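You operate a simulated robot arm through the tools that you are given. There is no shell and no other tool. Be economical: measure what you need, move in short steps, check, and stop when the job is done.

You are at the controls of a simulated two-armed robot. One attempt, no reset.

JOB
Pick up the core carton from the top of the steel bench with one hand, pass it to the other hand and put it on the top of the grey cabinet. Set down upright: core carton.

The check looks at the end state, three seconds after you hand in, the way a careful person would. Anything else that was tipped, shoved, dropped, spilled or broken makes it a failure.

ROBOT AND FRAMES
Two 7-joint arms with two-finger parallel grippers on one trunk, on a base that drives. Base frame: it is fixed to the floor where the robot stands at the start and does not move with it; the origin is under the middle of the robot, x ahead of it, y to its left, z up; the surface under the hand at the start is at about z = 860. Units: mm, degrees, N and s.
The left shoulder is at the start at [60, 143, 894], the right one opposite. With the tool pointing down near the work surface each hand reaches from about 280 to 700 mm from the robot's upright axis, wherever it stands, measured 20 degrees to its own side. Places, roughly: top of the grey cabinet [-200, -2600, 900]. Payload 1.57 kg a hand.
The tool frame of a hand sits at the grasp point between the pads (the TCP): z along the fingers, y along the line on which they close. The tips reach 30 mm beyond it. The gripper opens to 110 mm. The fingers are 24 mm wide and 12 mm thick; the gripper's body (48 by 112 mm) begins 78 mm behind the TCP.
Orientation is that of the tool frame in the base frame, as [roll, pitch, yaw] about the fixed x, y, z axes, in that order (R = Rz(yaw) Ry(pitch) Rx(roll)). With the fingers straight down and closing along the base's y, the tool's x points along the base's -x, its y along +y and its z along -z.

CONTROLS
- The arms move only by the tool servo_tool. It takes "left_steps", "right_steps" or both (then of equal length, played together; a hand with none holds still); each is a list of rows, each a list of 7 numbers: the shift along the tool's x, y, z in mm, then the turn, a rotation vector about the tool's x, y, z in degrees, then the opening in per cent of the stroke, from 0 (shut) to 100 (fully open). In form: [[x, y, z, wx, wy, wz, jaw], ...]. A call has 1 to 8 rows; each row shifts and turns the commanded pose from where the row before left it, along the tool's axes as they then stand. Each row takes 0.2 s and may step no farther than 50 mm and 8.6 degrees from the row before; otherwise, or with a gripper value out of range, the whole call is refused. A pose out of reach is approached as far as the arm can. The call stops where the force on the tool passes 40 N (or 10 N more than at its start, if that is more) or the arm is blocked; 0.2 s more then pass. The fingers move at their own pace (about 45 mm/s each) and stop on an object; they squeeze with about 24 N. The grip force told is the motor's: it shows also when the fingers shut on nothing. Time passes only in rows, and 0.2 s behind the last, so rows that do not move let the fingers close. The reply holds the time, the measured pose of the TCP, the force on the tool along the base axes, the opening and the grip force, in the units named above and with some noise, with the torque about the TCP (base axes, N m) and any sound that the robot's microphone picked up.
- Cameras (640 x 400 px; columns grow to the right, rows downward): "scene" is now at [53.9, -25.7, 1518]; the picture's right is [-0.29, -0.96, 0.00], its down [-0.60, 0.18, -0.78] and it looks along [0.74, -0.23, -0.63] (base axes); focal length 284 px, centre (320, 200). "left" rides on the left gripper at [70, -16, -141] in its tool frame; the picture's right is [0.23, 0.97, 0.00], its down [-0.86, 0.20, -0.48] and it looks along [-0.47, 0.11, 0.88] (tool axes); focal length 222 px, centre (320, 200). "right" rides on the right gripper at [70, 16, -141] in its tool frame; the picture's right is [-0.23, 0.97, 0.00], its down [-0.86, -0.20, -0.48] and it looks along [-0.47, -0.11, 0.88] (tool axes); focal length 222 px, centre (320, 200). There is no depth. A picture from a camera that has moved, and an enlarged one, comes with that camera's place and axes in the base frame and with its lens.
- grab_frame(camera): a new picture of that camera. No time passes.
- slide_trunk(by): slides the trunk up (or, below 0, down) by that many mm; the arms and the scene camera ride with it, the base frame stays. It gives what a move gives, with no picture.
- base_move(legs): drives the robot by 1 to 6 legs, each [ahead, left, turn to the left] in mm, mm and degrees, along the robot's own axes; the way and the turn of a leg run together, so that a leg with both is an arc; at most 1500 mm and 180 degrees a leg. The arms and the cameras ride along, it lands a little off, and it stops where it bumps. It gives what a move gives.
- turn_head(pan, tilt): turns the head with the scene camera to pan (to the left, within 86 degrees either way) and tilt (down, from -29 to 69), counted from straight ahead of the robot. It gives what a move gives.
- enlarge(camera, box): a new picture of the part [left, top, right, bottom] of that camera's present view, enlarged. No time passes.
- close_job(): hands the job in; it is judged then, once.

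Work in short steps. Places have to be worked out from the pictures, the camera data and where the tool is seen: move nearer, look again, correct. Check each grasp and each placing, and mend what went wrong. You have 120 turns and 92 pictures in all, those below and enlarged ones among them. Open the grippers and draw the arms clear of the work before you hand the job in, unless the task says otherwise; then end with one line.

The tools are called by a JSON object that holds its "op" and its "data". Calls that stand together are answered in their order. servo_tool: Moves the arms, as the interface text tells. Its arguments: {"type":"object","properties":{"left_steps":{"type":"array"},"right_steps":{"type":"array"}},"required":[]} The other tools are called the same way: slide_trunk (by) slides the trunk up or down; base_move (legs) drives the base; turn_head (pan, tilt) turns the head that bears the scene camera; grab_frame (camera) takes a picture; enlarge (camera, box) takes an enlarged picture of a part of a camera's view; close_job () hands the job in.

At the start:

```text
time_s: 0.0
left_position: [523.8, 96.3, 1061.1]
left_tool_rot: [-179.9, 0.1, 180.0]
left_ft_force: [-0.6, -0.5, -0.2]
left_wrist_torque: [0.02, 0.0, 0.0]
left_grip_width: 110.3
left_gripper_force: 0.1
right_position: [454.6, -236.8, 1061.6]
right_tool_rot: [180.0, -0.1, -180.0]
right_ft_force: [0.3, 0.3, 0.0]
right_wrist_torque: [-0.03, -0.02, 0.0]
right_grip_width: 110.0
right_gripper_force: 0.1
trunk travel left (down, up): [-493.0, 97.0]
robot x, y, heading: [1.8, -1.2, -0.3]
head pan, tilt: [-16.9, 39.1]
```

scene: 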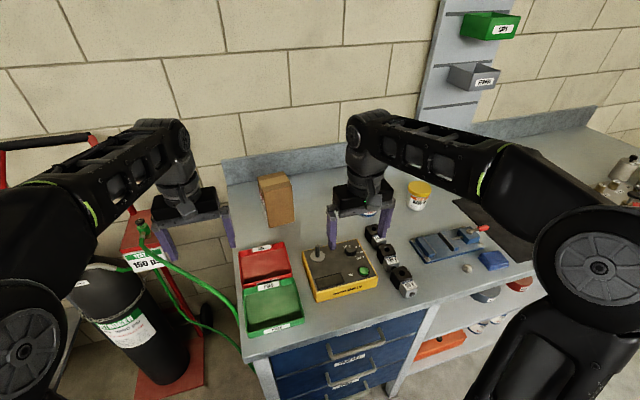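
right: 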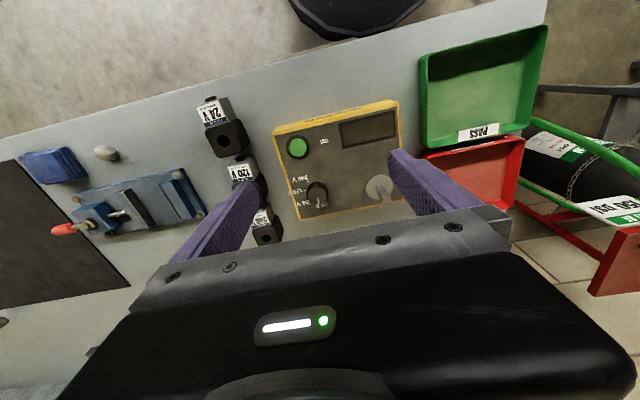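
left: 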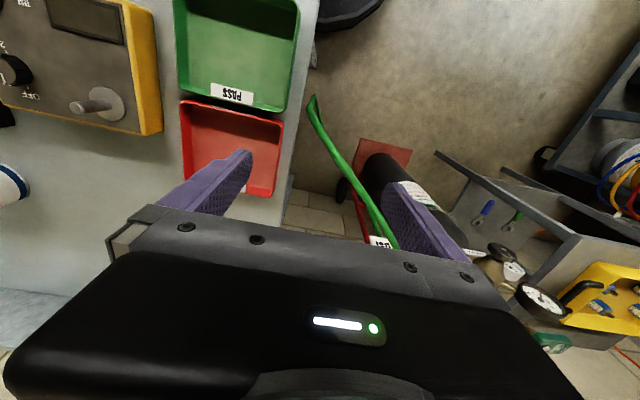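

The brown box behind the yellow tester looks like the carton. I'll take a closer look at it.

{"op": "enlarge", "data": {"camera": "scene", "box": [220, 150, 380, 250]}}

{"op": "turn_head", "data": {"pan": -86, "tilt": 25}}

{"op": "grab_frame", "data": {"camera": "scene"}}

```text
4.00 times, centred on (300, 200) of scene
camera zoom: at [53.9, -25.7, 1518.0], right [-0.29, -0.96, 0.0], down [-0.6, 0.18, -0.78], along [0.74, -0.23, -0.63], focal length 1138 px, centre (400, 200)
```

zoom: 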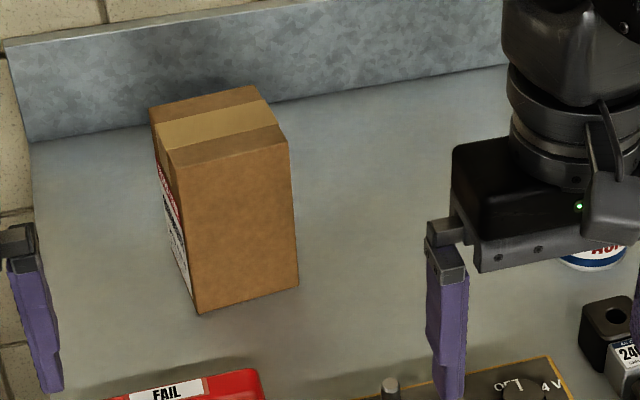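

```text
time_s: 1.4
left_position: [523.2, 97.8, 1061.3]
left_tool_rot: [-179.9, 0.2, 180.0]
left_ft_force: [0.2, -0.3, 0.1]
left_wrist_torque: [0.01, -0.03, 0.01]
left_grip_width: 109.7
left_gripper_force: 0.1
right_position: [454.1, -236.2, 1059.6]
right_tool_rot: [180.0, 0.0, 180.0]
right_ft_force: [-0.1, 0.1, -0.2]
right_wrist_torque: [-0.01, 0.0, -0.02]
right_grip_width: 110.1
right_gripper_force: 0.0
trunk travel left (down, up): [-493.0, 97.0]
robot x, y, heading: [-0.2, -0.2, -0.1]
head pan, tilt: [-85.9, 25.0]
```

```text
87 pictures are left
camera scene: at [-21.4, -92.6, 1539.9], right [-1.0, -0.07, 0.0], down [-0.03, 0.42, -0.91], along [0.06, -0.9, -0.42], focal length 284 px, centre (320, 200)
```

scene: 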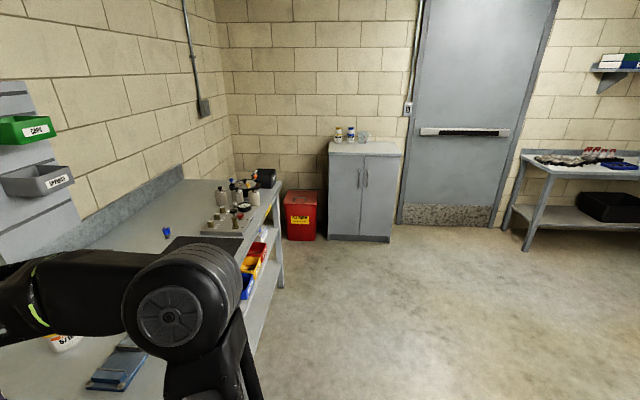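

The carton is about 88 (y) x 76 (x) x 156 mm tall, near [775, -105]. That is too far to reach from here, so I'll look down to see how much room I have between the base and the bench.

{"op": "turn_head", "data": {"pan": 0, "tilt": 69}}

{"op": "grab_frame", "data": {"camera": "scene"}}

{"op": "turn_head", "data": {"pan": 0, "tilt": 40}}

{"op": "grab_frame", "data": {"camera": "scene"}}

```text
time_s: 3.0
left_position: [523.9, 96.4, 1060.4]
left_tool_rot: [-180.0, 0.1, 180.0]
left_ft_force: [0.6, 0.3, 0.0]
left_wrist_torque: [0.01, 0.01, -0.02]
left_grip_width: 110.1
left_gripper_force: 0.1
right_position: [453.4, -235.5, 1060.9]
right_tool_rot: [-179.9, 0.1, 180.0]
right_ft_force: [0.6, -0.2, -0.5]
right_wrist_torque: [0.0, -0.01, 0.02]
right_grip_width: 110.0
right_gripper_force: 0.0
trunk travel left (down, up): [-493.0, 97.0]
robot x, y, heading: [3.3, 0.4, 0.1]
head pan, tilt: [0.0, 68.8]
```

```text
86 pictures are left
camera scene: at [28.0, -0.8, 1480.5], right [0.0, -1.0, 0.0], down [-0.93, 0.0, -0.36], along [0.36, 0.0, -0.93], focal length 284 px, centre (320, 200)
```

scene: 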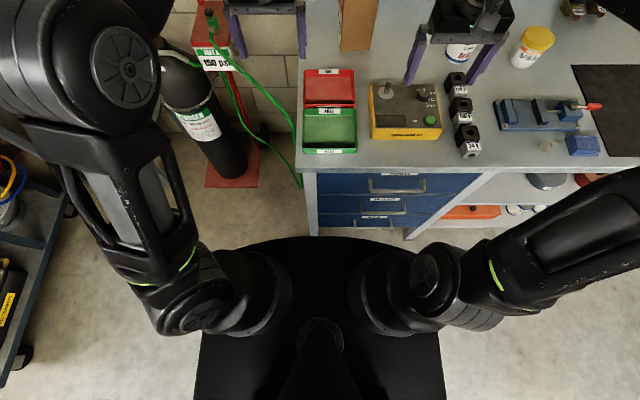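

```text
time_s: 3.9
left_position: [523.5, 97.3, 1061.5]
left_tool_rot: [179.9, 0.1, -180.0]
left_ft_force: [1.0, -1.3, -0.4]
left_wrist_torque: [-0.03, 0.02, 0.02]
left_grip_width: 110.1
left_gripper_force: 0.1
right_position: [454.3, -236.0, 1060.2]
right_tool_rot: [-180.0, 0.0, 180.0]
right_ft_force: [0.1, 0.2, -0.3]
right_wrist_torque: [0.01, 0.01, -0.01]
right_grip_width: 110.1
right_gripper_force: 0.1
trunk travel left (down, up): [-493.0, 97.0]
robot x, y, heading: [1.8, 0.0, 0.2]
head pan, tilt: [0.0, 40.0]
```

```text
85 pictures are left
camera scene: at [57.0, -0.7, 1516.5], right [0.0, -1.0, 0.0], down [-0.64, 0.0, -0.77], along [0.77, 0.0, -0.64], focal length 284 px, centre (320, 200)
```

scene: 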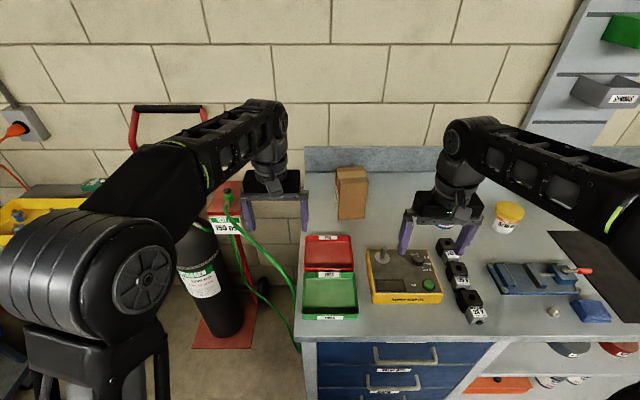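

There is little or no room to drive ahead, so I'll reach with a tilted tool instead. I'll enlarge the view to measure the carton more exactly.

{"op": "enlarge", "data": {"camera": "scene", "box": [310, 155, 390, 225]}}

```text
5.71 times, centred on (350, 190) of scene
camera zoom: at [57.0, -0.7, 1516.5], right [0.0, -1.0, 0.0], down [-0.64, 0.0, -0.77], along [0.77, 0.0, -0.64], focal length 1626 px, centre (149, 257)
```

zoom: 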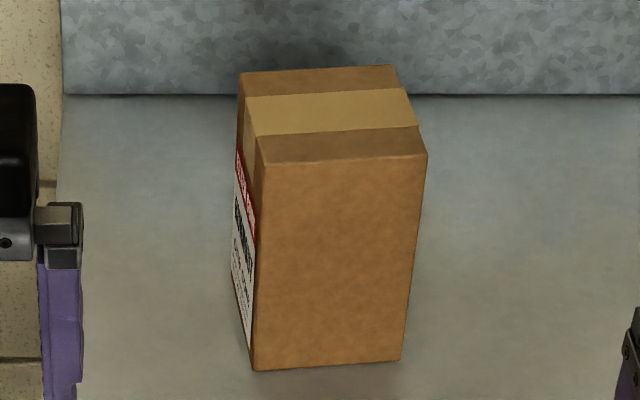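

The refined measurement puts the carton at centre [791, -100], about 88 x 87 x 149 mm, yaw about +5.6°. I'll raise the trunk for reach, then turn the right tool to that yaw and start tilting it forward.

{"op": "slide_trunk", "data": {"by": 90}}

{"op": "servo_tool", "data": {"right_steps": [[0, 0, 0, 0, 0, -5.6, 100], [0, 0, 0, 0, -7.5, 0, 100], [0, 0, 0, 0, -7.5, 0, 100], [0, 0, 0, 0, -7.5, 0, 100], [0, 0, 0, 0, -7.5, 0, 100], [0, 0, 0, 0, -7.5, 0, 100], [0, 0, 0, 0, -7.5, 0, 100]]}}

```text
time_s: 5.2
left_position: [523.3, 96.1, 1151.2]
left_tool_rot: [180.0, 0.1, -180.0]
left_ft_force: [-0.7, 0.1, 0.4]
left_wrist_torque: [0.01, -0.01, -0.03]
left_grip_width: 109.7
left_gripper_force: 0.1
right_position: [454.7, -234.8, 1149.9]
right_tool_rot: [-180.0, 0.0, 180.0]
right_ft_force: [-1.1, -0.4, -0.5]
right_wrist_torque: [0.0, -0.01, 0.02]
right_grip_width: 109.9
right_gripper_force: 0.1
trunk travel left (down, up): [-583.0, 7.0]
robot x, y, heading: [2.5, -0.0, 0.1]
head pan, tilt: [0.0, 40.0]
```

```text
time_s: 6.8
left_position: [522.3, 96.7, 1150.9]
left_tool_rot: [-180.0, 0.1, -179.9]
left_ft_force: [0.3, 0.1, -0.1]
left_wrist_torque: [0.02, -0.02, -0.01]
left_grip_width: 110.0
left_gripper_force: 0.0
right_position: [453.2, -237.0, 1152.0]
right_tool_rot: [-180.0, 45.2, -174.4]
right_ft_force: [-0.6, -0.4, 1.0]
right_wrist_torque: [-0.06, -0.02, 0.01]
right_grip_width: 110.1
right_gripper_force: 0.1
trunk travel left (down, up): [-583.0, 7.0]
robot x, y, heading: [-1.8, -1.6, -0.2]
head pan, tilt: [0.0, 40.0]
```

The orientation is good. I'll move to the approach point about 130 mm back from the grasp along the tool axis, then check by wrist camera.

{"op": "servo_tool", "data": {"right_steps": [[-19.6, 17.1, 38.2, 0, 0, 0, 100], [-19.6, 17.1, 38.2, 0, 0, 0, 100], [-19.6, 17.1, 38.2, 0, 0, 0, 100], [-19.6, 17.1, 38.2, 0, 0, 0, 100], [-19.6, 17.1, 38.2, 0, 0, 0, 100], [-19.6, 17.1, 38.2, 0, 0, 0, 100], [0, 0, 0, 0, 0, 0, 100]]}}

{"op": "grab_frame", "data": {"camera": "right"}}

{"op": "grab_frame", "data": {"camera": "scene"}}

```text
time_s: 8.4
left_position: [522.0, 97.4, 1151.4]
left_tool_rot: [-179.9, 0.1, 180.0]
left_ft_force: [0.2, -0.3, 1.3]
left_wrist_torque: [0.0, 0.0, -0.02]
left_grip_width: 110.0
left_gripper_force: 0.0
right_position: [687.1, -111.6, 1071.5]
right_tool_rot: [-180.0, 45.0, -174.5]
right_ft_force: [-0.1, 0.2, 0.1]
right_wrist_torque: [0.0, -0.02, -0.02]
right_grip_width: 109.9
right_gripper_force: 0.1
trunk travel left (down, up): [-583.0, 7.0]
robot x, y, heading: [-0.1, 1.1, -0.0]
head pan, tilt: [0.0, 40.0]
```

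```text
83 pictures are left
camera right: at [537.6, -108.6, 1121.9], right [0.07, 0.98, 0.16], down [0.28, -0.17, 0.94], along [0.96, -0.02, -0.29], focal length 222 px, centre (320, 200)
```

right: 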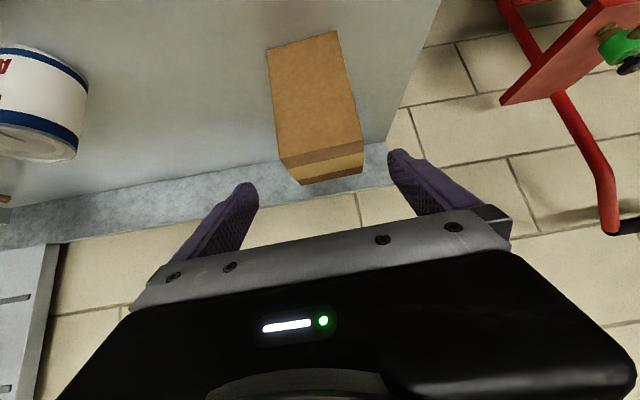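

```text
82 pictures are left
camera scene: at [56.2, -1.2, 1606.7], right [0.0, -1.0, 0.0], down [-0.64, 0.0, -0.77], along [0.77, 0.0, -0.64], focal length 284 px, centre (320, 200)
```

scene: 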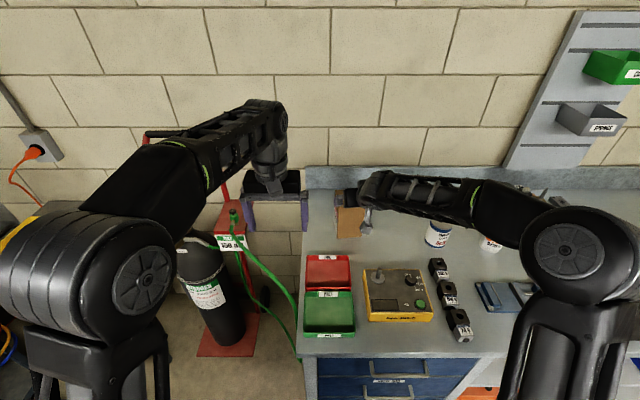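

The wrist camera confirms the carton's position (front top edge about x=752, y -148…-59). I'll advance 130 mm along the tool axis.

{"op": "servo_tool", "data": {"right_steps": [[0, 0.7, 30, 0, 0, 0, 100], [0, 0.5, 30, 0, 0, 0, 100], [0, 0, 25, 0, 0, 0, 100], [0, 0, 25, 0, 0, 0, 100], [0, 0, 20, 0, 0, 0, 100], [0, 0, 0, 0, 0, 0, 100]]}}

{"op": "grab_frame", "data": {"camera": "right"}}

```text
time_s: 9.8
left_position: [523.5, 98.4, 1150.9]
left_tool_rot: [179.9, 0.2, -179.9]
left_ft_force: [-0.2, -1.0, 0.1]
left_wrist_torque: [0.02, 0.02, 0.01]
left_grip_width: 110.0
left_gripper_force: 0.1
right_position: [779.6, -99.5, 980.3]
right_tool_rot: [-180.0, 44.9, -174.5]
right_ft_force: [-0.5, 0.4, 0.0]
right_wrist_torque: [-0.03, -0.01, 0.01]
right_grip_width: 110.0
right_gripper_force: 0.1
trunk travel left (down, up): [-583.0, 7.0]
robot x, y, heading: [0.9, 0.3, 0.1]
head pan, tilt: [0.0, 40.0]
```

```text
81 pictures are left
camera right: at [629.4, -97.2, 1030.3], right [0.06, 0.98, 0.16], down [0.28, -0.17, 0.94], along [0.96, -0.02, -0.29], focal length 222 px, centre (320, 200)
```

right: 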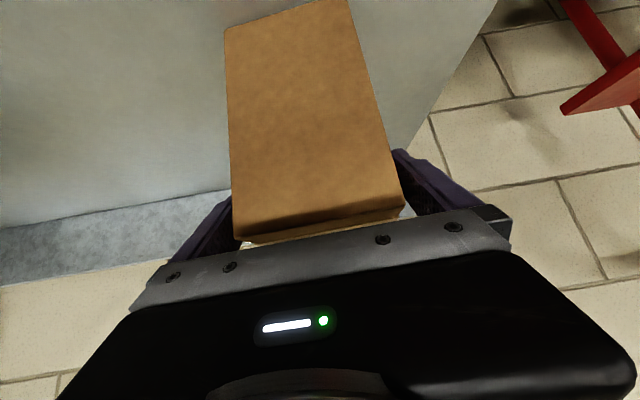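

The carton sits between the fingers, so I'll close the gripper.

{"op": "servo_tool", "data": {"right_steps": [[0, 0, 0, 0, 0, 0, 60], [0, 0, 0, 0, 0, 0, 30], [0, 0, 0, 0, 0, 0, 0], [0, 0, 0, 0, 0, 0, 0], [0, 0, 0, 0, 0, 0, 0]]}}

```text
time_s: 11.0
left_position: [524.4, 98.2, 1151.3]
left_tool_rot: [-180.0, 0.1, 180.0]
left_ft_force: [0.0, 0.3, -0.2]
left_wrist_torque: [0.0, 0.0, 0.01]
left_grip_width: 110.2
left_gripper_force: 0.0
right_position: [778.8, -98.3, 978.6]
right_tool_rot: [180.0, 45.0, -174.4]
right_ft_force: [-0.7, 1.9, 0.1]
right_wrist_torque: [0.31, -0.21, 0.08]
right_grip_width: 87.9
right_gripper_force: 23.7
trunk travel left (down, up): [-583.0, 7.0]
robot x, y, heading: [-0.4, 1.3, -0.1]
head pan, tilt: [0.0, 40.0]
```

It is held at 87.9 mm wide. I'll make a small lift to gauge the weight.

{"op": "servo_tool", "data": {"right_steps": [[-7, 0, -7, 0, 0, 0, 0], [-7, 0, -7, 0, 0, 0, 0], [-7, 0, -7, 0, 0, 0, 0], [-7, 0, -7, 0, 0, 0, 0], [0, 0, 0, 0, 0, 0, 0]]}}

{"op": "grab_frame", "data": {"camera": "right"}}

```text
time_s: 12.2
left_position: [523.9, 96.8, 1150.7]
left_tool_rot: [180.0, 0.1, -180.0]
left_ft_force: [0.4, -1.1, -0.2]
left_wrist_torque: [0.02, 0.0, 0.01]
left_grip_width: 110.1
left_gripper_force: 0.1
right_position: [780.5, -99.0, 1017.5]
right_tool_rot: [179.9, 44.8, -174.4]
right_ft_force: [0.6, 0.0, -4.3]
right_wrist_torque: [-0.01, -0.05, 0.0]
right_grip_width: 87.9
right_gripper_force: 23.6
trunk travel left (down, up): [-583.0, 7.0]
robot x, y, heading: [-0.8, -1.5, 0.1]
head pan, tilt: [0.0, 40.0]
```

```text
80 pictures are left
camera right: at [629.7, -97.7, 1069.8], right [0.07, 0.98, 0.16], down [0.29, -0.17, 0.94], along [0.96, -0.02, -0.29], focal length 222 px, centre (320, 200)
```

right: 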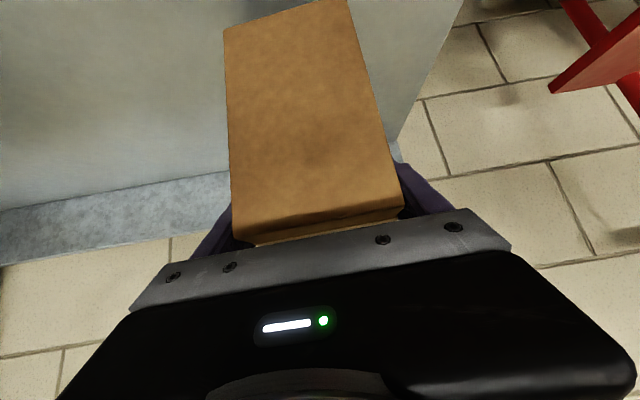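

It weighs about 4.3 N and sits steady in the grip. I'll lift it clear while the left hand moves left and starts turning toward a sideways grasp (yaw +90).

{"op": "servo_tool", "data": {"right_steps": [[-14, 0, -14, 0, 0, 0, 0], [-14, 0, -14, 0, 0, 0, 0], [-14, 0, -14, 0, 0, 0, 0], [-14, 0, -14, 0, 0, 0, 0], [-14, 0, -14, 0, 0, 0, 0], [-14, 0, -14, 0, 0, 0, 0], [-14, 0, -14, 0, 0, 0, 0], [0, 0, 0, 0, 0, 0, 0]], "left_steps": [[20, 30, 0, 0, 0, 0, 100], [20, 30, 0, 0, 0, 0, 100], [20, 30, 0, 0, 0, 0, 100], [0, 30, 0, 0, 0, 0, 100], [0, 30, 0, 0, 0, -8.2, 100], [0, 0, 0, 0, 0, -8.2, 100], [0, 0, 0, 0, 0, -8.2, 100], [0, 0, 0, 0, 0, -8.2, 100]]}}

{"op": "servo_tool", "data": {"left_steps": [[0, 0, 0, 0, 0, -8.2, 100], [0, 0, 0, 0, 0, -8.2, 100], [0, 0, 0, 0, 0, -8.2, 100], [0, 0, 0, 0, 0, -8.2, 100], [0, 0, 0, 0, 0, -8.2, 100], [0, 0, 0, 0, 0, -8.2, 100], [0, 0, 0, 0, 0, -8, 100], [0, 0, 0, 0, 0, 0, 100]]}}

```text
time_s: 14.0
left_position: [463.8, 246.6, 1151.4]
left_tool_rot: [179.9, 0.1, -147.0]
left_ft_force: [0.1, 0.3, -0.8]
left_wrist_torque: [0.0, 0.02, 0.0]
left_grip_width: 110.0
left_gripper_force: 0.2
right_position: [779.5, -101.2, 1157.2]
right_tool_rot: [-180.0, 45.0, -174.4]
right_ft_force: [0.4, 0.0, -4.7]
right_wrist_torque: [-0.03, -0.02, -0.01]
right_grip_width: 87.7
right_gripper_force: 24.2
trunk travel left (down, up): [-583.0, 7.0]
robot x, y, heading: [-0.9, -1.3, 0.1]
head pan, tilt: [0.0, 40.0]
```

```text
time_s: 15.8
left_position: [463.3, 247.0, 1151.1]
left_tool_rot: [-180.0, 0.0, -89.9]
left_ft_force: [-0.1, -0.4, 0.3]
left_wrist_torque: [-0.01, 0.0, 0.0]
left_grip_width: 109.9
left_gripper_force: 0.1
right_position: [779.3, -100.8, 1157.7]
right_tool_rot: [180.0, 44.9, -174.5]
right_ft_force: [-0.4, 0.0, -5.0]
right_wrist_torque: [0.0, 0.01, -0.02]
right_grip_width: 87.9
right_gripper_force: 24.2
trunk travel left (down, up): [-583.0, 7.0]
robot x, y, heading: [0.7, -1.5, 0.0]
head pan, tilt: [0.0, 40.0]
```

The yaw is done. Next I'll tip the left tool to point toward -y, and pull the carton back to about x=550.

{"op": "servo_tool", "data": {"left_steps": [[0, 0, 0, 0, 8.4, 0, 100], [0, 0, 0, 0, 8.4, 0, 100], [0, 0, 0, 0, 8.4, 0, 100], [0, 0, 0, 0, 8.4, 0, 100], [0, 0, 0, 0, 8.4, 0, 100], [0, 0, 0, 0, 8.4, 0, 100]], "right_steps": [[26.8, 3.7, -26.8, 0, 0, 0, 0], [26.8, 3.7, -26.8, 0, 0, 0, 0], [26.8, 3.7, -26.8, 0, 0, 0, 0], [26.8, 3.7, -26.8, 0, 0, 0, 0], [26.8, 3.7, -26.8, 0, 0, 0, 0], [26.8, 3.7, -26.8, 0, 0, 0, 0]]}}

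{"op": "servo_tool", "data": {"left_steps": [[0, 0, 0, 0, 8.4, 0, 100], [0, 0, 0, 0, 8.4, 0, 100], [0, 0, 0, 0, 8.4, 0, 100], [0, 0, 0, 0, 8.4, 0, 100], [0, 0, 0, 0, 6, 0, 100], [0, 0, 0, 0, 0, 0, 100]]}}

{"op": "grab_frame", "data": {"camera": "scene"}}

{"op": "grab_frame", "data": {"camera": "left"}}

```text
time_s: 17.2
left_position: [462.3, 238.2, 1138.1]
left_tool_rot: [177.7, -38.0, -89.5]
left_ft_force: [-0.6, -0.9, -0.3]
left_wrist_torque: [0.02, -0.04, 0.03]
left_grip_width: 109.9
left_gripper_force: 0.0
left hand out of reach, approached as far as the arm can: row 5, 6
right_position: [549.2, -100.0, 1158.9]
right_tool_rot: [179.9, 45.2, -174.5]
right_ft_force: [0.6, 0.1, -4.2]
right_wrist_torque: [0.0, -0.04, 0.0]
right_grip_width: 87.6
right_gripper_force: 24.0
trunk travel left (down, up): [-583.0, 7.0]
robot x, y, heading: [-0.5, 0.3, 0.0]
head pan, tilt: [0.0, 40.0]
```

```text
time_s: 18.6
left_position: [463.9, 239.3, 1136.4]
left_tool_rot: [177.7, -52.2, -88.6]
left_ft_force: [-0.4, 0.3, 1.3]
left_wrist_torque: [0.03, 0.01, -0.03]
left_grip_width: 110.1
left_gripper_force: 0.1
left hand out of reach, approached as far as the arm can: row 1, 2, 3, 4, 5
right_position: [554.0, -99.1, 1157.3]
right_tool_rot: [-179.9, 45.0, -174.4]
right_ft_force: [-0.5, 0.1, -4.9]
right_wrist_torque: [-0.04, 0.0, 0.0]
right_grip_width: 88.0
right_gripper_force: 23.7
trunk travel left (down, up): [-583.0, 7.0]
robot x, y, heading: [-1.8, -0.3, -0.2]
head pan, tilt: [0.0, 40.0]
```

```text
79 pictures are left
camera scene: at [57.6, -0.8, 1606.6], right [0.0, -1.0, 0.0], down [-0.64, 0.0, -0.77], along [0.77, 0.0, -0.64], focal length 284 px, centre (320, 200)
```

scene: 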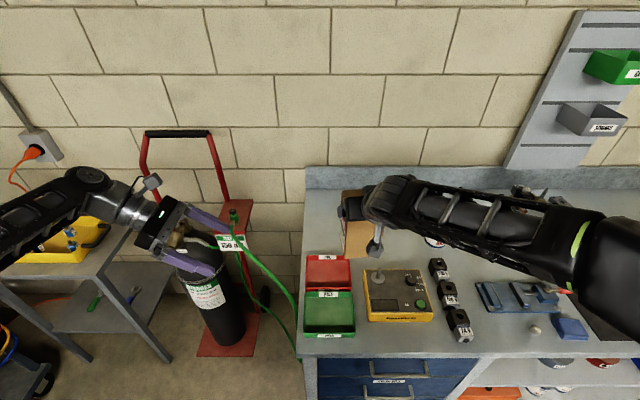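

```text
78 pictures are left
camera left: at [483.8, 307.1, 1277.4], right [-0.97, -0.13, 0.2], down [-0.2, 0.9, -0.38], along [-0.13, -0.41, -0.9], focal length 222 px, centre (320, 200)
```

left: 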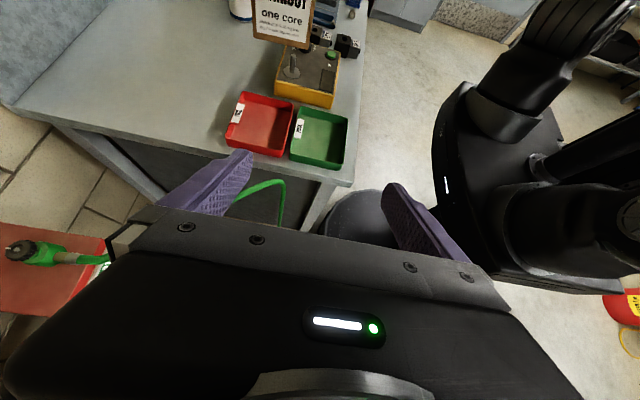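

The label reads "one core", so this is the right carton. The left hand is limited in tilt at its present spot, so I'll bring it further inward and see whether the orientation recovers.

{"op": "servo_tool", "data": {"left_steps": [[0, 0, 40, 0, 0, 0, 100], [0, 0, 40, 0, 0, 0, 100], [0, 0, 40, 0, 0, 0, 100], [0, 0, 0, 0, 0, 0, 100]]}}

```text
time_s: 19.6
left_position: [461.3, 145.0, 1063.6]
left_tool_rot: [178.0, -52.2, -88.7]
left_ft_force: [0.2, 0.1, -0.1]
left_wrist_torque: [0.0, 0.01, 0.01]
left_grip_width: 109.9
left_gripper_force: 0.0
right_position: [551.6, -98.4, 1157.4]
right_tool_rot: [180.0, 44.9, -174.4]
right_ft_force: [-0.4, -0.4, -5.5]
right_wrist_torque: [0.01, 0.05, 0.0]
right_grip_width: 87.9
right_gripper_force: 24.4
trunk travel left (down, up): [-583.0, 7.0]
robot x, y, heading: [0.5, 0.1, 0.1]
head pan, tilt: [0.0, 40.0]
```

It now moves along its actual axis. I'll try tilting further from here.

{"op": "servo_tool", "data": {"left_steps": [[0, 0, 0, 0, 8, 0, 100], [0, 0, 0, 0, 8, 0, 100], [0, 0, 0, 0, 8, 0, 100], [0, 0, 0, 0, 8, 0, 100], [0, 0, 0, 0, 6, 0, 100], [0, 0, 0, 0, 0, 0, 100]]}}

```text
time_s: 21.0
left_position: [462.0, 144.1, 1062.7]
left_tool_rot: [77.1, -88.6, 12.6]
left_ft_force: [-0.1, -1.0, -0.1]
left_wrist_torque: [-0.01, 0.03, 0.01]
left_grip_width: 109.9
left_gripper_force: 0.1
right_position: [552.5, -100.0, 1156.6]
right_tool_rot: [-180.0, 45.0, -174.4]
right_ft_force: [0.3, 0.0, -5.3]
right_wrist_torque: [0.04, 0.01, -0.02]
right_grip_width: 88.1
right_gripper_force: 24.2
trunk travel left (down, up): [-583.0, 7.0]
robot x, y, heading: [-1.8, 1.1, -0.1]
head pan, tilt: [0.0, 40.0]
```

The left tool is now near horizontal, pointing to -y. I'll trim it to match the carton's yaw and move to the pre-handover pose, about 150 mm left of the carton.

{"op": "servo_tool", "data": {"left_steps": [[0, 0, 0, 5.6, 0, 1.4, 100], [5, -19.3, 25.7, 0, 0, 0, 100], [5, -19.3, 25.7, 0, 0, 0, 100], [5, -19.3, 25.7, 0, 0, 0, 100], [5, -19.3, 25.7, 0, 0, 0, 100], [0, 0, 0, 0, 0, 0, 100]]}}

{"op": "grab_frame", "data": {"camera": "left"}}

{"op": "grab_frame", "data": {"camera": "scene"}}

```text
time_s: 22.4
left_position: [547.5, 48.4, 1082.9]
left_tool_rot: [-16.2, -89.8, 111.4]
left_ft_force: [0.2, -0.4, -0.1]
left_wrist_torque: [0.0, 0.01, -0.02]
left_grip_width: 110.0
left_gripper_force: 0.0
right_position: [552.7, -100.5, 1157.3]
right_tool_rot: [-179.9, 45.1, -174.4]
right_ft_force: [-0.4, -0.5, -5.8]
right_wrist_torque: [0.0, 0.01, 0.03]
right_grip_width: 88.1
right_gripper_force: 24.0
trunk travel left (down, up): [-583.0, 7.0]
robot x, y, heading: [-0.3, 1.6, 0.1]
head pan, tilt: [0.0, 40.0]
```

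```text
77 pictures are left
camera left: at [550.7, 190.7, 1151.9], right [-0.97, -0.09, 0.23], down [-0.24, 0.46, -0.86], along [-0.03, -0.89, -0.46], focal length 222 px, centre (320, 200)
```

left: 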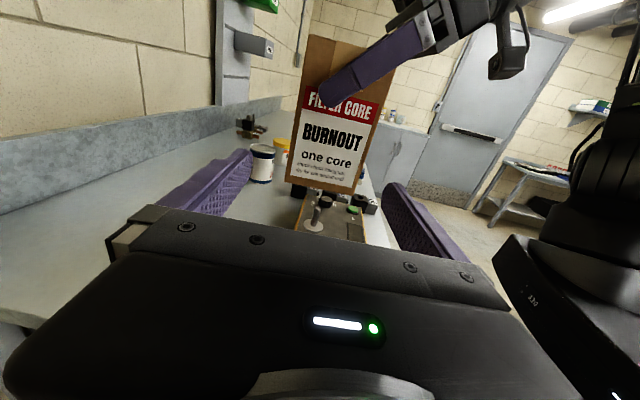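

```text
76 pictures are left
camera scene: at [57.3, -0.4, 1606.6], right [0.0, -1.0, 0.0], down [-0.64, 0.0, -0.77], along [0.77, 0.0, -0.64], focal length 284 px, centre (320, 200)
```

scene: 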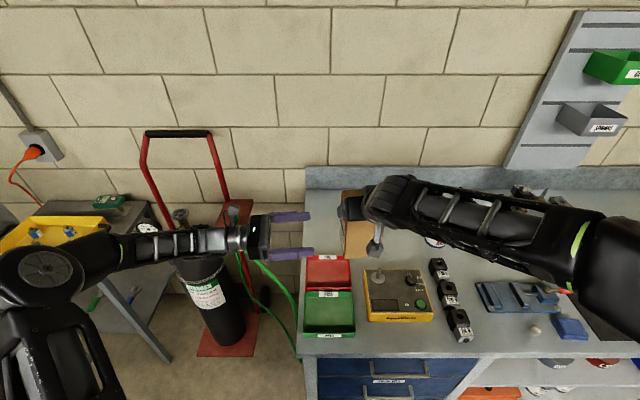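

The geometry looks good, but the carton appears a few mm off (toward -x) from the left tool axis. I'll advance 50 mm and measure again before entering.

{"op": "servo_tool", "data": {"left_steps": [[0, 0, 25, 0, 0, 0, 100], [0, 0, 25, 0, 0, 0, 100], [0, 0, 0, 0, 0, 0, 100]]}}

{"op": "enlarge", "data": {"camera": "left", "box": [160, 0, 480, 200]}}

{"op": "enlarge", "data": {"camera": "scene", "box": [240, 160, 400, 260]}}

```text
time_s: 23.2
left_position: [553.3, -0.6, 1084.9]
left_tool_rot: [-16.6, -89.9, 111.9]
left_ft_force: [-0.9, 0.1, 0.1]
left_wrist_torque: [0.01, 0.0, 0.0]
left_grip_width: 110.1
left_gripper_force: 0.0
right_position: [552.9, -100.9, 1157.0]
right_tool_rot: [180.0, 45.0, -174.4]
right_ft_force: [-0.4, -0.1, -6.0]
right_wrist_torque: [-0.01, -0.03, 0.03]
right_grip_width: 88.0
right_gripper_force: 24.1
trunk travel left (down, up): [-583.0, 7.0]
robot x, y, heading: [-2.2, 0.8, 0.0]
head pan, tilt: [0.0, 40.0]
```

```text
2.00 times, centred on (320, 100) of left
camera zoom: at [555.2, 140.7, 1152.7], right [-0.97, -0.09, 0.23], down [-0.24, 0.46, -0.86], along [-0.03, -0.89, -0.46], focal length 444 px, centre (320, 400)
```

zoom: 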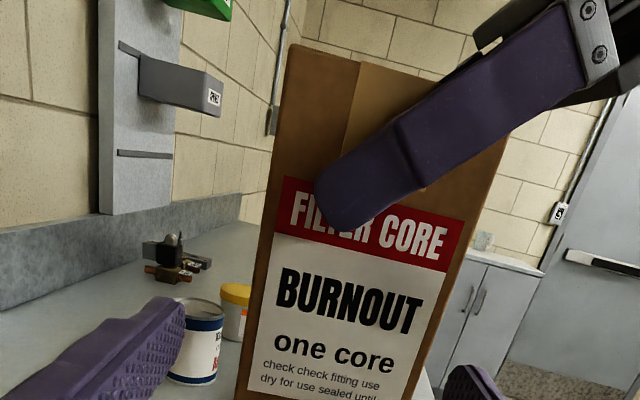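

```text
4.00 times, centred on (320, 210) of scene
camera zoom: at [57.5, -0.5, 1606.6], right [0.0, -1.0, 0.0], down [-0.64, 0.0, -0.77], along [0.77, 0.0, -0.64], focal length 1138 px, centre (320, 160)
```

zoom: 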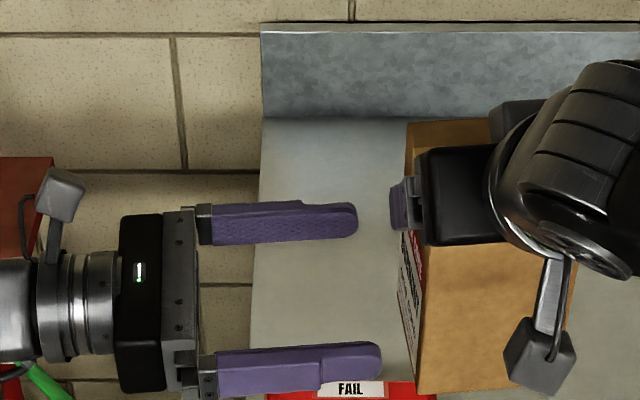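

Both views say the carton is about 6–7 mm toward -x of the tool axis. I'll shift by 6.5 mm and slide in.

{"op": "servo_tool", "data": {"left_steps": [[0, 6.5, 10, 0, 0, 0, 100], [0, 0, 20, 0, 0, 0, 100], [0, 0, 20, 0, 0, 0, 100], [0, 0, 20, 0, 0, 0, 100], [0, 0, 20, 0, 0, 0, 100], [0, 0, 0, 0, 0, 0, 100]]}}

{"op": "grab_frame", "data": {"camera": "left"}}

{"op": "enlarge", "data": {"camera": "scene", "box": [240, 160, 400, 260]}}

```text
time_s: 24.6
left_position: [554.9, -90.6, 1084.3]
left_tool_rot: [-24.3, -89.8, 119.6]
left_ft_force: [-0.2, 0.6, -0.5]
left_wrist_torque: [-0.01, 0.01, 0.03]
left_grip_width: 110.0
left_gripper_force: 0.1
right_position: [552.4, -99.1, 1156.0]
right_tool_rot: [-180.0, 45.0, -174.4]
right_ft_force: [-0.1, -1.5, -5.5]
right_wrist_torque: [0.0, 0.0, 0.01]
right_grip_width: 87.9
right_gripper_force: 23.8
trunk travel left (down, up): [-583.0, 7.0]
robot x, y, heading: [-1.2, 0.6, 0.0]
head pan, tilt: [0.0, 40.0]
```

```text
73 pictures are left
camera left: at [557.3, 51.1, 1152.9], right [-0.97, -0.09, 0.23], down [-0.24, 0.46, -0.86], along [-0.03, -0.89, -0.46], focal length 222 px, centre (320, 200)
```

left: 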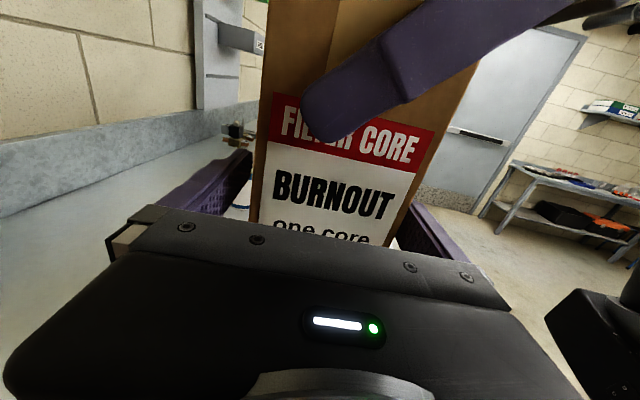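

```text
4.00 times, centred on (320, 210) of scene
camera zoom: at [57.5, -0.5, 1606.6], right [0.0, -1.0, 0.0], down [-0.64, 0.0, -0.77], along [0.77, 0.0, -0.64], focal length 1138 px, centre (320, 160)
```

zoom: 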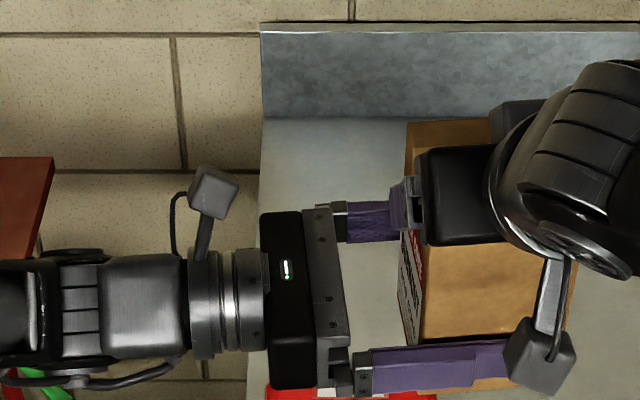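

The left fingers straddle the carton's lower part without contact. I'll close the left gripper.

{"op": "servo_tool", "data": {"left_steps": [[0, 0, 0, 0, 0, 0, 85], [0, 0, 0, 0, 0, 0, 78], [0, 0, 0, 0, 0, 0, 60], [0, 0, 0, 0, 0, 0, 0], [0, 0, 0, 0, 0, 0, 0], [0, 0, 0, 0, 0, 0, 0]]}}

```text
time_s: 26.0
left_position: [553.2, -89.6, 1084.8]
left_tool_rot: [-41.6, -89.8, 136.7]
left_ft_force: [-19.4, 0.8, -0.1]
left_wrist_torque: [-0.03, -1.06, 0.72]
left_grip_width: 88.2
left_gripper_force: 24.2
right_position: [552.7, -100.4, 1156.9]
right_tool_rot: [179.9, 45.0, -174.5]
right_ft_force: [19.0, -0.4, -4.8]
right_wrist_torque: [-0.05, -0.21, -0.87]
right_grip_width: 87.9
right_gripper_force: 24.5
trunk travel left (down, up): [-583.0, 7.0]
robot x, y, heading: [0.9, -1.6, -0.0]
head pan, tilt: [0.0, 40.0]
```

Both hands hold it, but there's a 19 N sideways preload in x. I'll ease the left hand about 2 mm toward -x before letting go with the right.

{"op": "servo_tool", "data": {"left_steps": [[0, 1.5, 0, 0, 0, 0, 0], [0, 0, 0, 0, 0, 0, 0]]}}

```text
time_s: 26.6
left_position: [554.3, -90.7, 1083.9]
left_tool_rot: [-15.5, -89.9, 110.7]
left_ft_force: [-10.2, 2.8, 0.0]
left_wrist_torque: [-0.66, -0.91, 0.13]
left_grip_width: 88.1
left_gripper_force: 23.7
right_position: [552.7, -99.9, 1156.7]
right_tool_rot: [-179.9, 45.0, -174.4]
right_ft_force: [10.0, -2.3, -1.3]
right_wrist_torque: [0.52, 0.17, -0.15]
right_grip_width: 88.0
right_gripper_force: 23.9
trunk travel left (down, up): [-583.0, 7.0]
robot x, y, heading: [0.3, 2.4, 0.0]
head pan, tilt: [0.0, 40.0]
```

{"op": "servo_tool", "data": {"left_steps": [[0, 1.5, 0, 0, 0, 0, 0], [0, 0, 0, 0, 0, 0, 0]]}}

```text
time_s: 27.2
left_position: [552.7, -91.3, 1083.0]
left_tool_rot: [-153.7, -90.0, -111.0]
left_ft_force: [3.7, 2.8, -1.9]
left_wrist_torque: [-0.38, -0.28, -0.33]
left_grip_width: 88.4
left_gripper_force: 24.3
right_position: [552.5, -98.4, 1155.0]
right_tool_rot: [-179.9, 44.8, -174.4]
right_ft_force: [-2.7, -2.9, 2.4]
right_wrist_torque: [0.23, 0.5, 0.34]
right_grip_width: 87.8
right_gripper_force: 24.5
trunk travel left (down, up): [-583.0, 7.0]
robot x, y, heading: [-2.0, 2.1, -0.0]
head pan, tilt: [0.0, 40.0]
```

The preload is gone, so I'll open the right hand and keep the left one squeezing.

{"op": "servo_tool", "data": {"left_steps": [[0, 0, 0, 0, 0, 0, 0], [0, 0, 0, 0, 0, 0, 0], [0, 0, 0, 0, 0, 0, 0], [0, 0, 0, 0, 0, 0, 0]], "right_steps": [[0, 0, 0, 0, 0, 0, 90], [0, 0, 0, 0, 0, 0, 100], [0, 0, 0, 0, 0, 0, 100], [0, 0, 0, 0, 0, 0, 100]]}}

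{"op": "grab_frame", "data": {"camera": "right"}}

```text
time_s: 28.2
left_position: [551.7, -92.8, 1084.4]
left_tool_rot: [-16.9, -89.8, 112.1]
left_ft_force: [-0.1, -0.1, 1.1]
left_wrist_torque: [0.05, 0.0, -0.02]
left_grip_width: 88.1
left_gripper_force: 24.7
right_position: [551.9, -99.5, 1156.2]
right_tool_rot: [-180.0, 45.0, -174.4]
right_ft_force: [0.2, 0.0, -0.1]
right_wrist_torque: [0.04, -0.02, 0.0]
right_grip_width: 110.2
right_gripper_force: 0.0
trunk travel left (down, up): [-583.0, 7.0]
robot x, y, heading: [1.6, -0.6, 0.1]
head pan, tilt: [0.0, 40.0]
```

```text
71 pictures are left
camera right: at [401.9, -97.7, 1207.0], right [0.07, 0.98, 0.16], down [0.28, -0.17, 0.94], along [0.96, -0.02, -0.29], focal length 222 px, centre (320, 200)
```

right: 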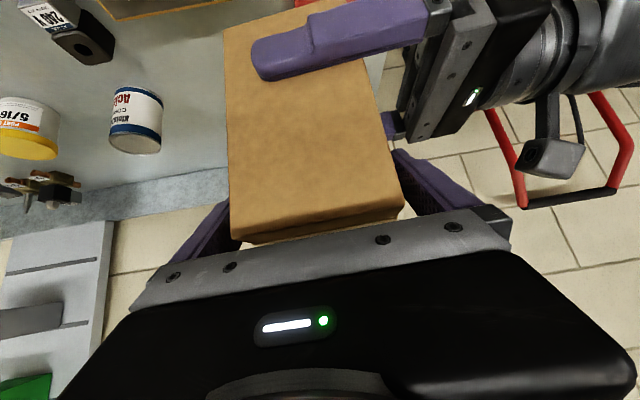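

The right fingers are clear on both sides. I'll withdraw the right hand back along its axis.

{"op": "servo_tool", "data": {"left_steps": [[0, 0, 0, 0, 0, 0, 0], [0, 0, 0, 0, 0, 0, 0], [0, 0, 0, 0, 0, 0, 0], [0, 0, 0, 0, 0, 0, 0], [0, 0, 0, 0, 0, 0, 0], [0, 0, 0, 0, 0, 0, 0]], "right_steps": [[0, 0, -15, 0, 0, 0, 100], [0, 0, -20, 0, 0, 0, 100], [0, 0, -30, 0, 0, 0, 100], [0, 0, -30, 0, 0, 0, 100], [0, 0, -30, 0, 0, 0, 100], [0, 0, 0, 0, 0, 0, 100]]}}

{"op": "grab_frame", "data": {"camera": "scene"}}

```text
time_s: 29.6
left_position: [551.9, -91.7, 1083.6]
left_tool_rot: [-9.3, -89.8, 104.6]
left_ft_force: [-0.6, 0.6, -1.0]
left_wrist_torque: [0.06, 0.01, -0.02]
left_grip_width: 88.3
left_gripper_force: 23.7
right_position: [463.7, -109.1, 1246.0]
right_tool_rot: [-180.0, 45.0, -174.4]
right_ft_force: [-0.6, -0.3, -1.1]
right_wrist_torque: [0.03, -0.01, -0.01]
right_grip_width: 110.0
right_gripper_force: 0.1
trunk travel left (down, up): [-583.0, 7.0]
robot x, y, heading: [2.3, 1.2, 0.1]
head pan, tilt: [0.0, 40.0]
```

```text
70 pictures are left
camera scene: at [58.2, -0.7, 1606.5], right [0.0, -1.0, 0.0], down [-0.64, 0.0, -0.77], along [0.77, 0.0, -0.64], focal length 284 px, centre (320, 200)
```

scene: 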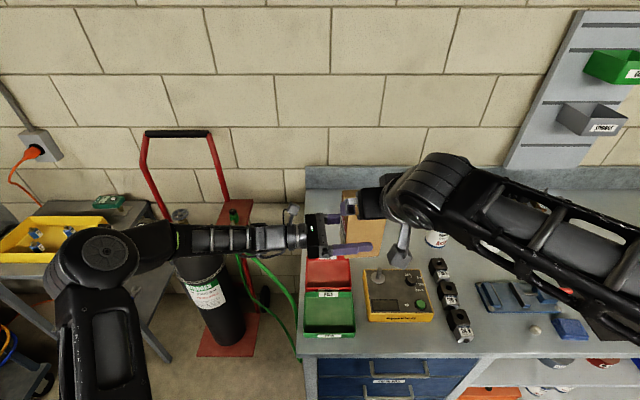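

The left hand holds the carton and the right is free. I'll fold the right hand away to the right and draw the carton back toward the robot, then look down at the floor before backing off.

{"op": "servo_tool", "data": {"left_steps": [[0, 15, 0, 0, 0, 0, 0], [0, 20, 0, 0, 0, 0, 0], [0, 20, 0, 0, 0, 0, 0], [0, 20, 0, 0, 0, 0, 0], [0, 20, 0, 0, 0, 0, 0], [0, 5, 0, 0, 0, 0, 0], [0, 0, 0, 0, 0, 0, 0]], "right_steps": [[10, -35.3, -10, 0, 0, 0, 60], [20, -35.3, -5, 0, 0, 0, 60], [20, -35.3, 0, 0, 0, 0, 60], [30, -35.3, 3, 0, 0, 0, 60], [30, -35.3, 3, 0, 0, 0, 60], [30, -35.3, 3, 0, 0, 0, 60], [0, 0, 0, 0, 0, 0, 60]]}}

{"op": "turn_head", "data": {"pan": 86, "tilt": 40}}

{"op": "grab_frame", "data": {"camera": "scene"}}

{"op": "turn_head", "data": {"pan": -86, "tilt": 40}}

{"op": "grab_frame", "data": {"camera": "scene"}}

```text
time_s: 31.2
left_position: [451.7, -100.0, 1086.2]
left_tool_rot: [-15.0, -89.8, 110.2]
left_ft_force: [0.3, 0.1, 0.6]
left_wrist_torque: [0.04, -0.02, -0.01]
left_grip_width: 87.8
left_gripper_force: 24.4
right_position: [381.4, -330.8, 1151.6]
right_tool_rot: [180.0, 45.0, -174.4]
right_ft_force: [0.6, -0.5, 0.0]
right_wrist_torque: [-0.01, 0.01, 0.0]
right_grip_width: 65.7
right_gripper_force: 0.1
trunk travel left (down, up): [-583.0, 7.0]
robot x, y, heading: [-0.2, 1.6, -0.1]
head pan, tilt: [0.0, 40.0]
```

```text
time_s: 32.8
left_position: [453.2, -100.7, 1084.0]
left_tool_rot: [-18.7, -89.8, 113.9]
left_ft_force: [0.4, -0.1, 0.1]
left_wrist_torque: [0.06, -0.01, 0.04]
left_grip_width: 87.8
left_gripper_force: 24.3
right_position: [381.7, -328.4, 1151.7]
right_tool_rot: [180.0, 45.0, -174.4]
right_ft_force: [-0.3, 0.5, 0.5]
right_wrist_torque: [0.03, 0.02, 0.01]
right_grip_width: 65.7
right_gripper_force: 0.0
trunk travel left (down, up): [-583.0, 7.0]
robot x, y, heading: [-1.5, -2.0, 0.1]
head pan, tilt: [85.9, 40.0]
```

```text
69 pictures are left
camera scene: at [-21.5, 84.0, 1606.6], right [1.0, -0.07, 0.0], down [-0.05, -0.64, -0.77], along [0.05, 0.76, -0.64], focal length 284 px, centre (320, 200)
```

scene: 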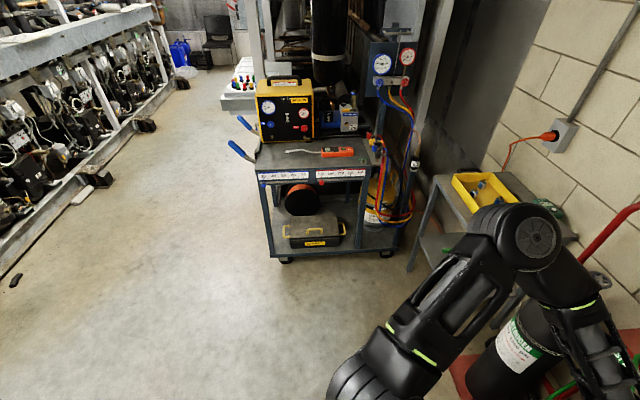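

```text
time_s: 35.4
left_position: [450.9, -100.5, 1083.7]
left_tool_rot: [-19.2, -89.8, 114.4]
left_ft_force: [0.0, -0.7, 0.8]
left_wrist_torque: [0.06, 0.0, 0.01]
left_grip_width: 88.2
left_gripper_force: 24.0
right_position: [381.3, -329.3, 1152.8]
right_tool_rot: [180.0, 45.1, -174.4]
right_ft_force: [0.2, -0.1, -0.2]
right_wrist_torque: [-0.01, -0.02, -0.06]
right_grip_width: 65.9
right_gripper_force: 0.1
trunk travel left (down, up): [-583.0, 7.0]
robot x, y, heading: [-2.1, -1.1, 0.0]
head pan, tilt: [-85.9, 40.0]
```

```text
68 pictures are left
camera scene: at [-21.5, -85.6, 1606.6], right [-1.0, -0.07, 0.0], down [-0.05, 0.64, -0.77], along [0.05, -0.76, -0.64], focal length 284 px, centre (320, 200)
```

scene: 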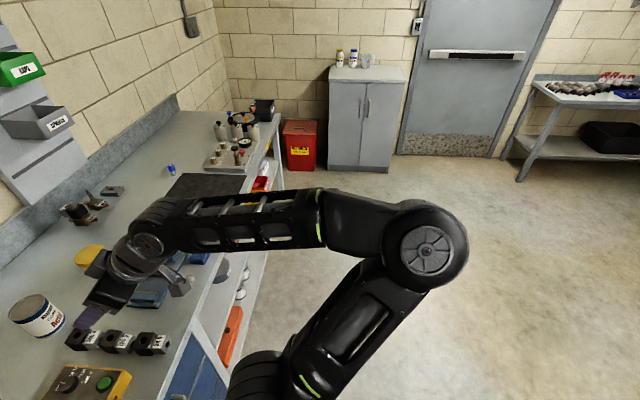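

The floor behind and toward the cabinet is clear. I'll back off 350 mm, then turn right 90° to face the cabinet.

{"op": "base_move", "data": {"legs": [[-350, 0, 0], [0, 0, -90]]}}

{"op": "turn_head", "data": {"pan": 0, "tilt": 30}}

{"op": "grab_frame", "data": {"camera": "scene"}}

```text
time_s: 41.5
left_position: [-453.1, -451.7, 1083.5]
left_tool_rot: [-20.3, -89.8, 25.4]
left_ft_force: [0.0, 0.3, 0.4]
left_wrist_torque: [-0.01, -0.07, -0.02]
left_grip_width: 87.8
left_gripper_force: 23.8
right_position: [-682.6, -381.1, 1150.9]
right_tool_rot: [-180.0, 45.1, 95.5]
right_ft_force: [-0.3, 0.6, -0.5]
right_wrist_torque: [-0.04, -0.01, -0.02]
right_grip_width: 66.0
right_gripper_force: 0.1
trunk travel left (down, up): [-583.0, 7.0]
robot x, y, heading: [-352.4, -0.6, -90.1]
head pan, tilt: [-85.9, 40.0]
```

```text
time_s: 43.1
left_position: [-453.0, -451.4, 1083.5]
left_tool_rot: [-18.4, -89.7, 23.6]
left_ft_force: [-0.8, -0.4, -0.5]
left_wrist_torque: [0.01, -0.02, -0.01]
left_grip_width: 87.8
left_gripper_force: 24.2
right_position: [-682.0, -381.1, 1152.0]
right_tool_rot: [-180.0, 45.1, 95.5]
right_ft_force: [0.4, 0.1, -0.1]
right_wrist_torque: [0.0, -0.01, 0.03]
right_grip_width: 66.2
right_gripper_force: 0.1
trunk travel left (down, up): [-583.0, 7.0]
robot x, y, heading: [-349.4, -2.5, -89.9]
head pan, tilt: [0.0, 30.0]
```

```text
67 pictures are left
camera scene: at [-351.0, -61.7, 1621.9], right [-1.0, 0.0, 0.0], down [0.0, 0.5, -0.87], along [0.0, -0.87, -0.5], focal length 284 px, centre (320, 200)
```

scene: 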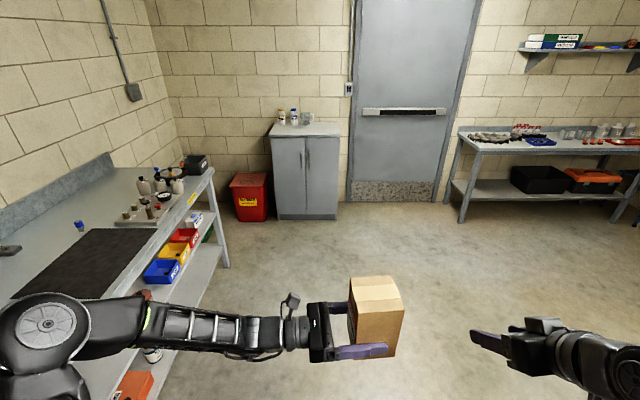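

The carton is still firmly held. In robot frame I'll move it to about (520, +60), then yaw the left hand so it points straight ahead.

{"op": "servo_tool", "data": {"left_steps": [[0, -14, -32, 0, 0, 0, 0], [0, -14, -32, 0, 0, 0, 0], [0, -14, -32, 0, 0, 0, 0], [0, -14, -32, 0, 0, 0, 0], [0, -14, -32, 0, 0, 0, 0], [0, 0, 0, 8, 0, 0, 0], [0, 0, 0, 8, 0, 0, 0], [0, 0, 0, 8, 0, 0, 0]]}}

{"op": "servo_tool", "data": {"left_steps": [[0, 0, 0, 8, 0, 0, 0], [0, 0, 0, 8, 0, 0, 0], [0, 0, 0, 8, 0, 0, 0], [0, 0, 0, 8, 0, 0, 0], [0, 0, 0, 8, 0, 0, 0], [0, 0, 0, 8, 0, 0, 0], [0, 0, 0, 8, 0, 0, 0], [0, 0, 0, 4, 0, 0, 0]]}}

{"op": "grab_frame", "data": {"camera": "scene"}}

```text
time_s: 44.9
left_position: [-287.5, -506.3, 1083.2]
left_tool_rot: [-6.4, -89.7, 35.7]
left_ft_force: [0.1, 0.4, 0.3]
left_wrist_torque: [0.07, -0.06, 0.01]
left_grip_width: 87.6
left_gripper_force: 24.2
right_position: [-683.4, -381.7, 1151.5]
right_tool_rot: [-180.0, 44.9, 95.5]
right_ft_force: [-0.3, -0.2, -0.6]
right_wrist_torque: [0.02, 0.02, -0.02]
right_grip_width: 65.9
right_gripper_force: 0.0
trunk travel left (down, up): [-583.0, 7.0]
robot x, y, heading: [-354.7, 0.7, -90.0]
head pan, tilt: [0.0, 30.0]
```

```text
time_s: 46.7
left_position: [-290.7, -530.3, 1078.0]
left_tool_rot: [42.5, -89.8, 26.8]
left_ft_force: [-0.2, -0.7, 0.0]
left_wrist_torque: [0.07, -0.07, -0.03]
left_grip_width: 88.0
left_gripper_force: 23.6
left hand out of reach, approached as far as the arm can: row 4, 5, 6, 7, 8
right_position: [-682.9, -382.4, 1150.9]
right_tool_rot: [-179.9, 45.0, 95.5]
right_ft_force: [0.2, -0.6, 0.1]
right_wrist_torque: [0.0, 0.0, 0.01]
right_grip_width: 66.0
right_gripper_force: 0.1
trunk travel left (down, up): [-583.0, 7.0]
robot x, y, heading: [-352.7, -1.7, -90.3]
head pan, tilt: [0.0, 30.0]
```

```text
66 pictures are left
camera scene: at [-350.7, -61.7, 1621.9], right [-1.0, 0.0, 0.0], down [0.0, 0.5, -0.87], along [0.0, -0.87, -0.5], focal length 284 px, centre (320, 200)
```

scene: 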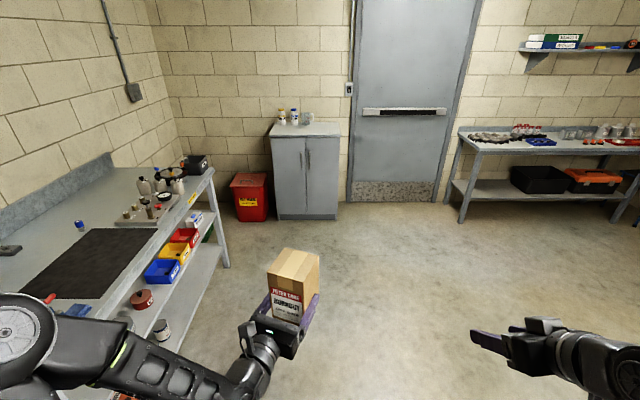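

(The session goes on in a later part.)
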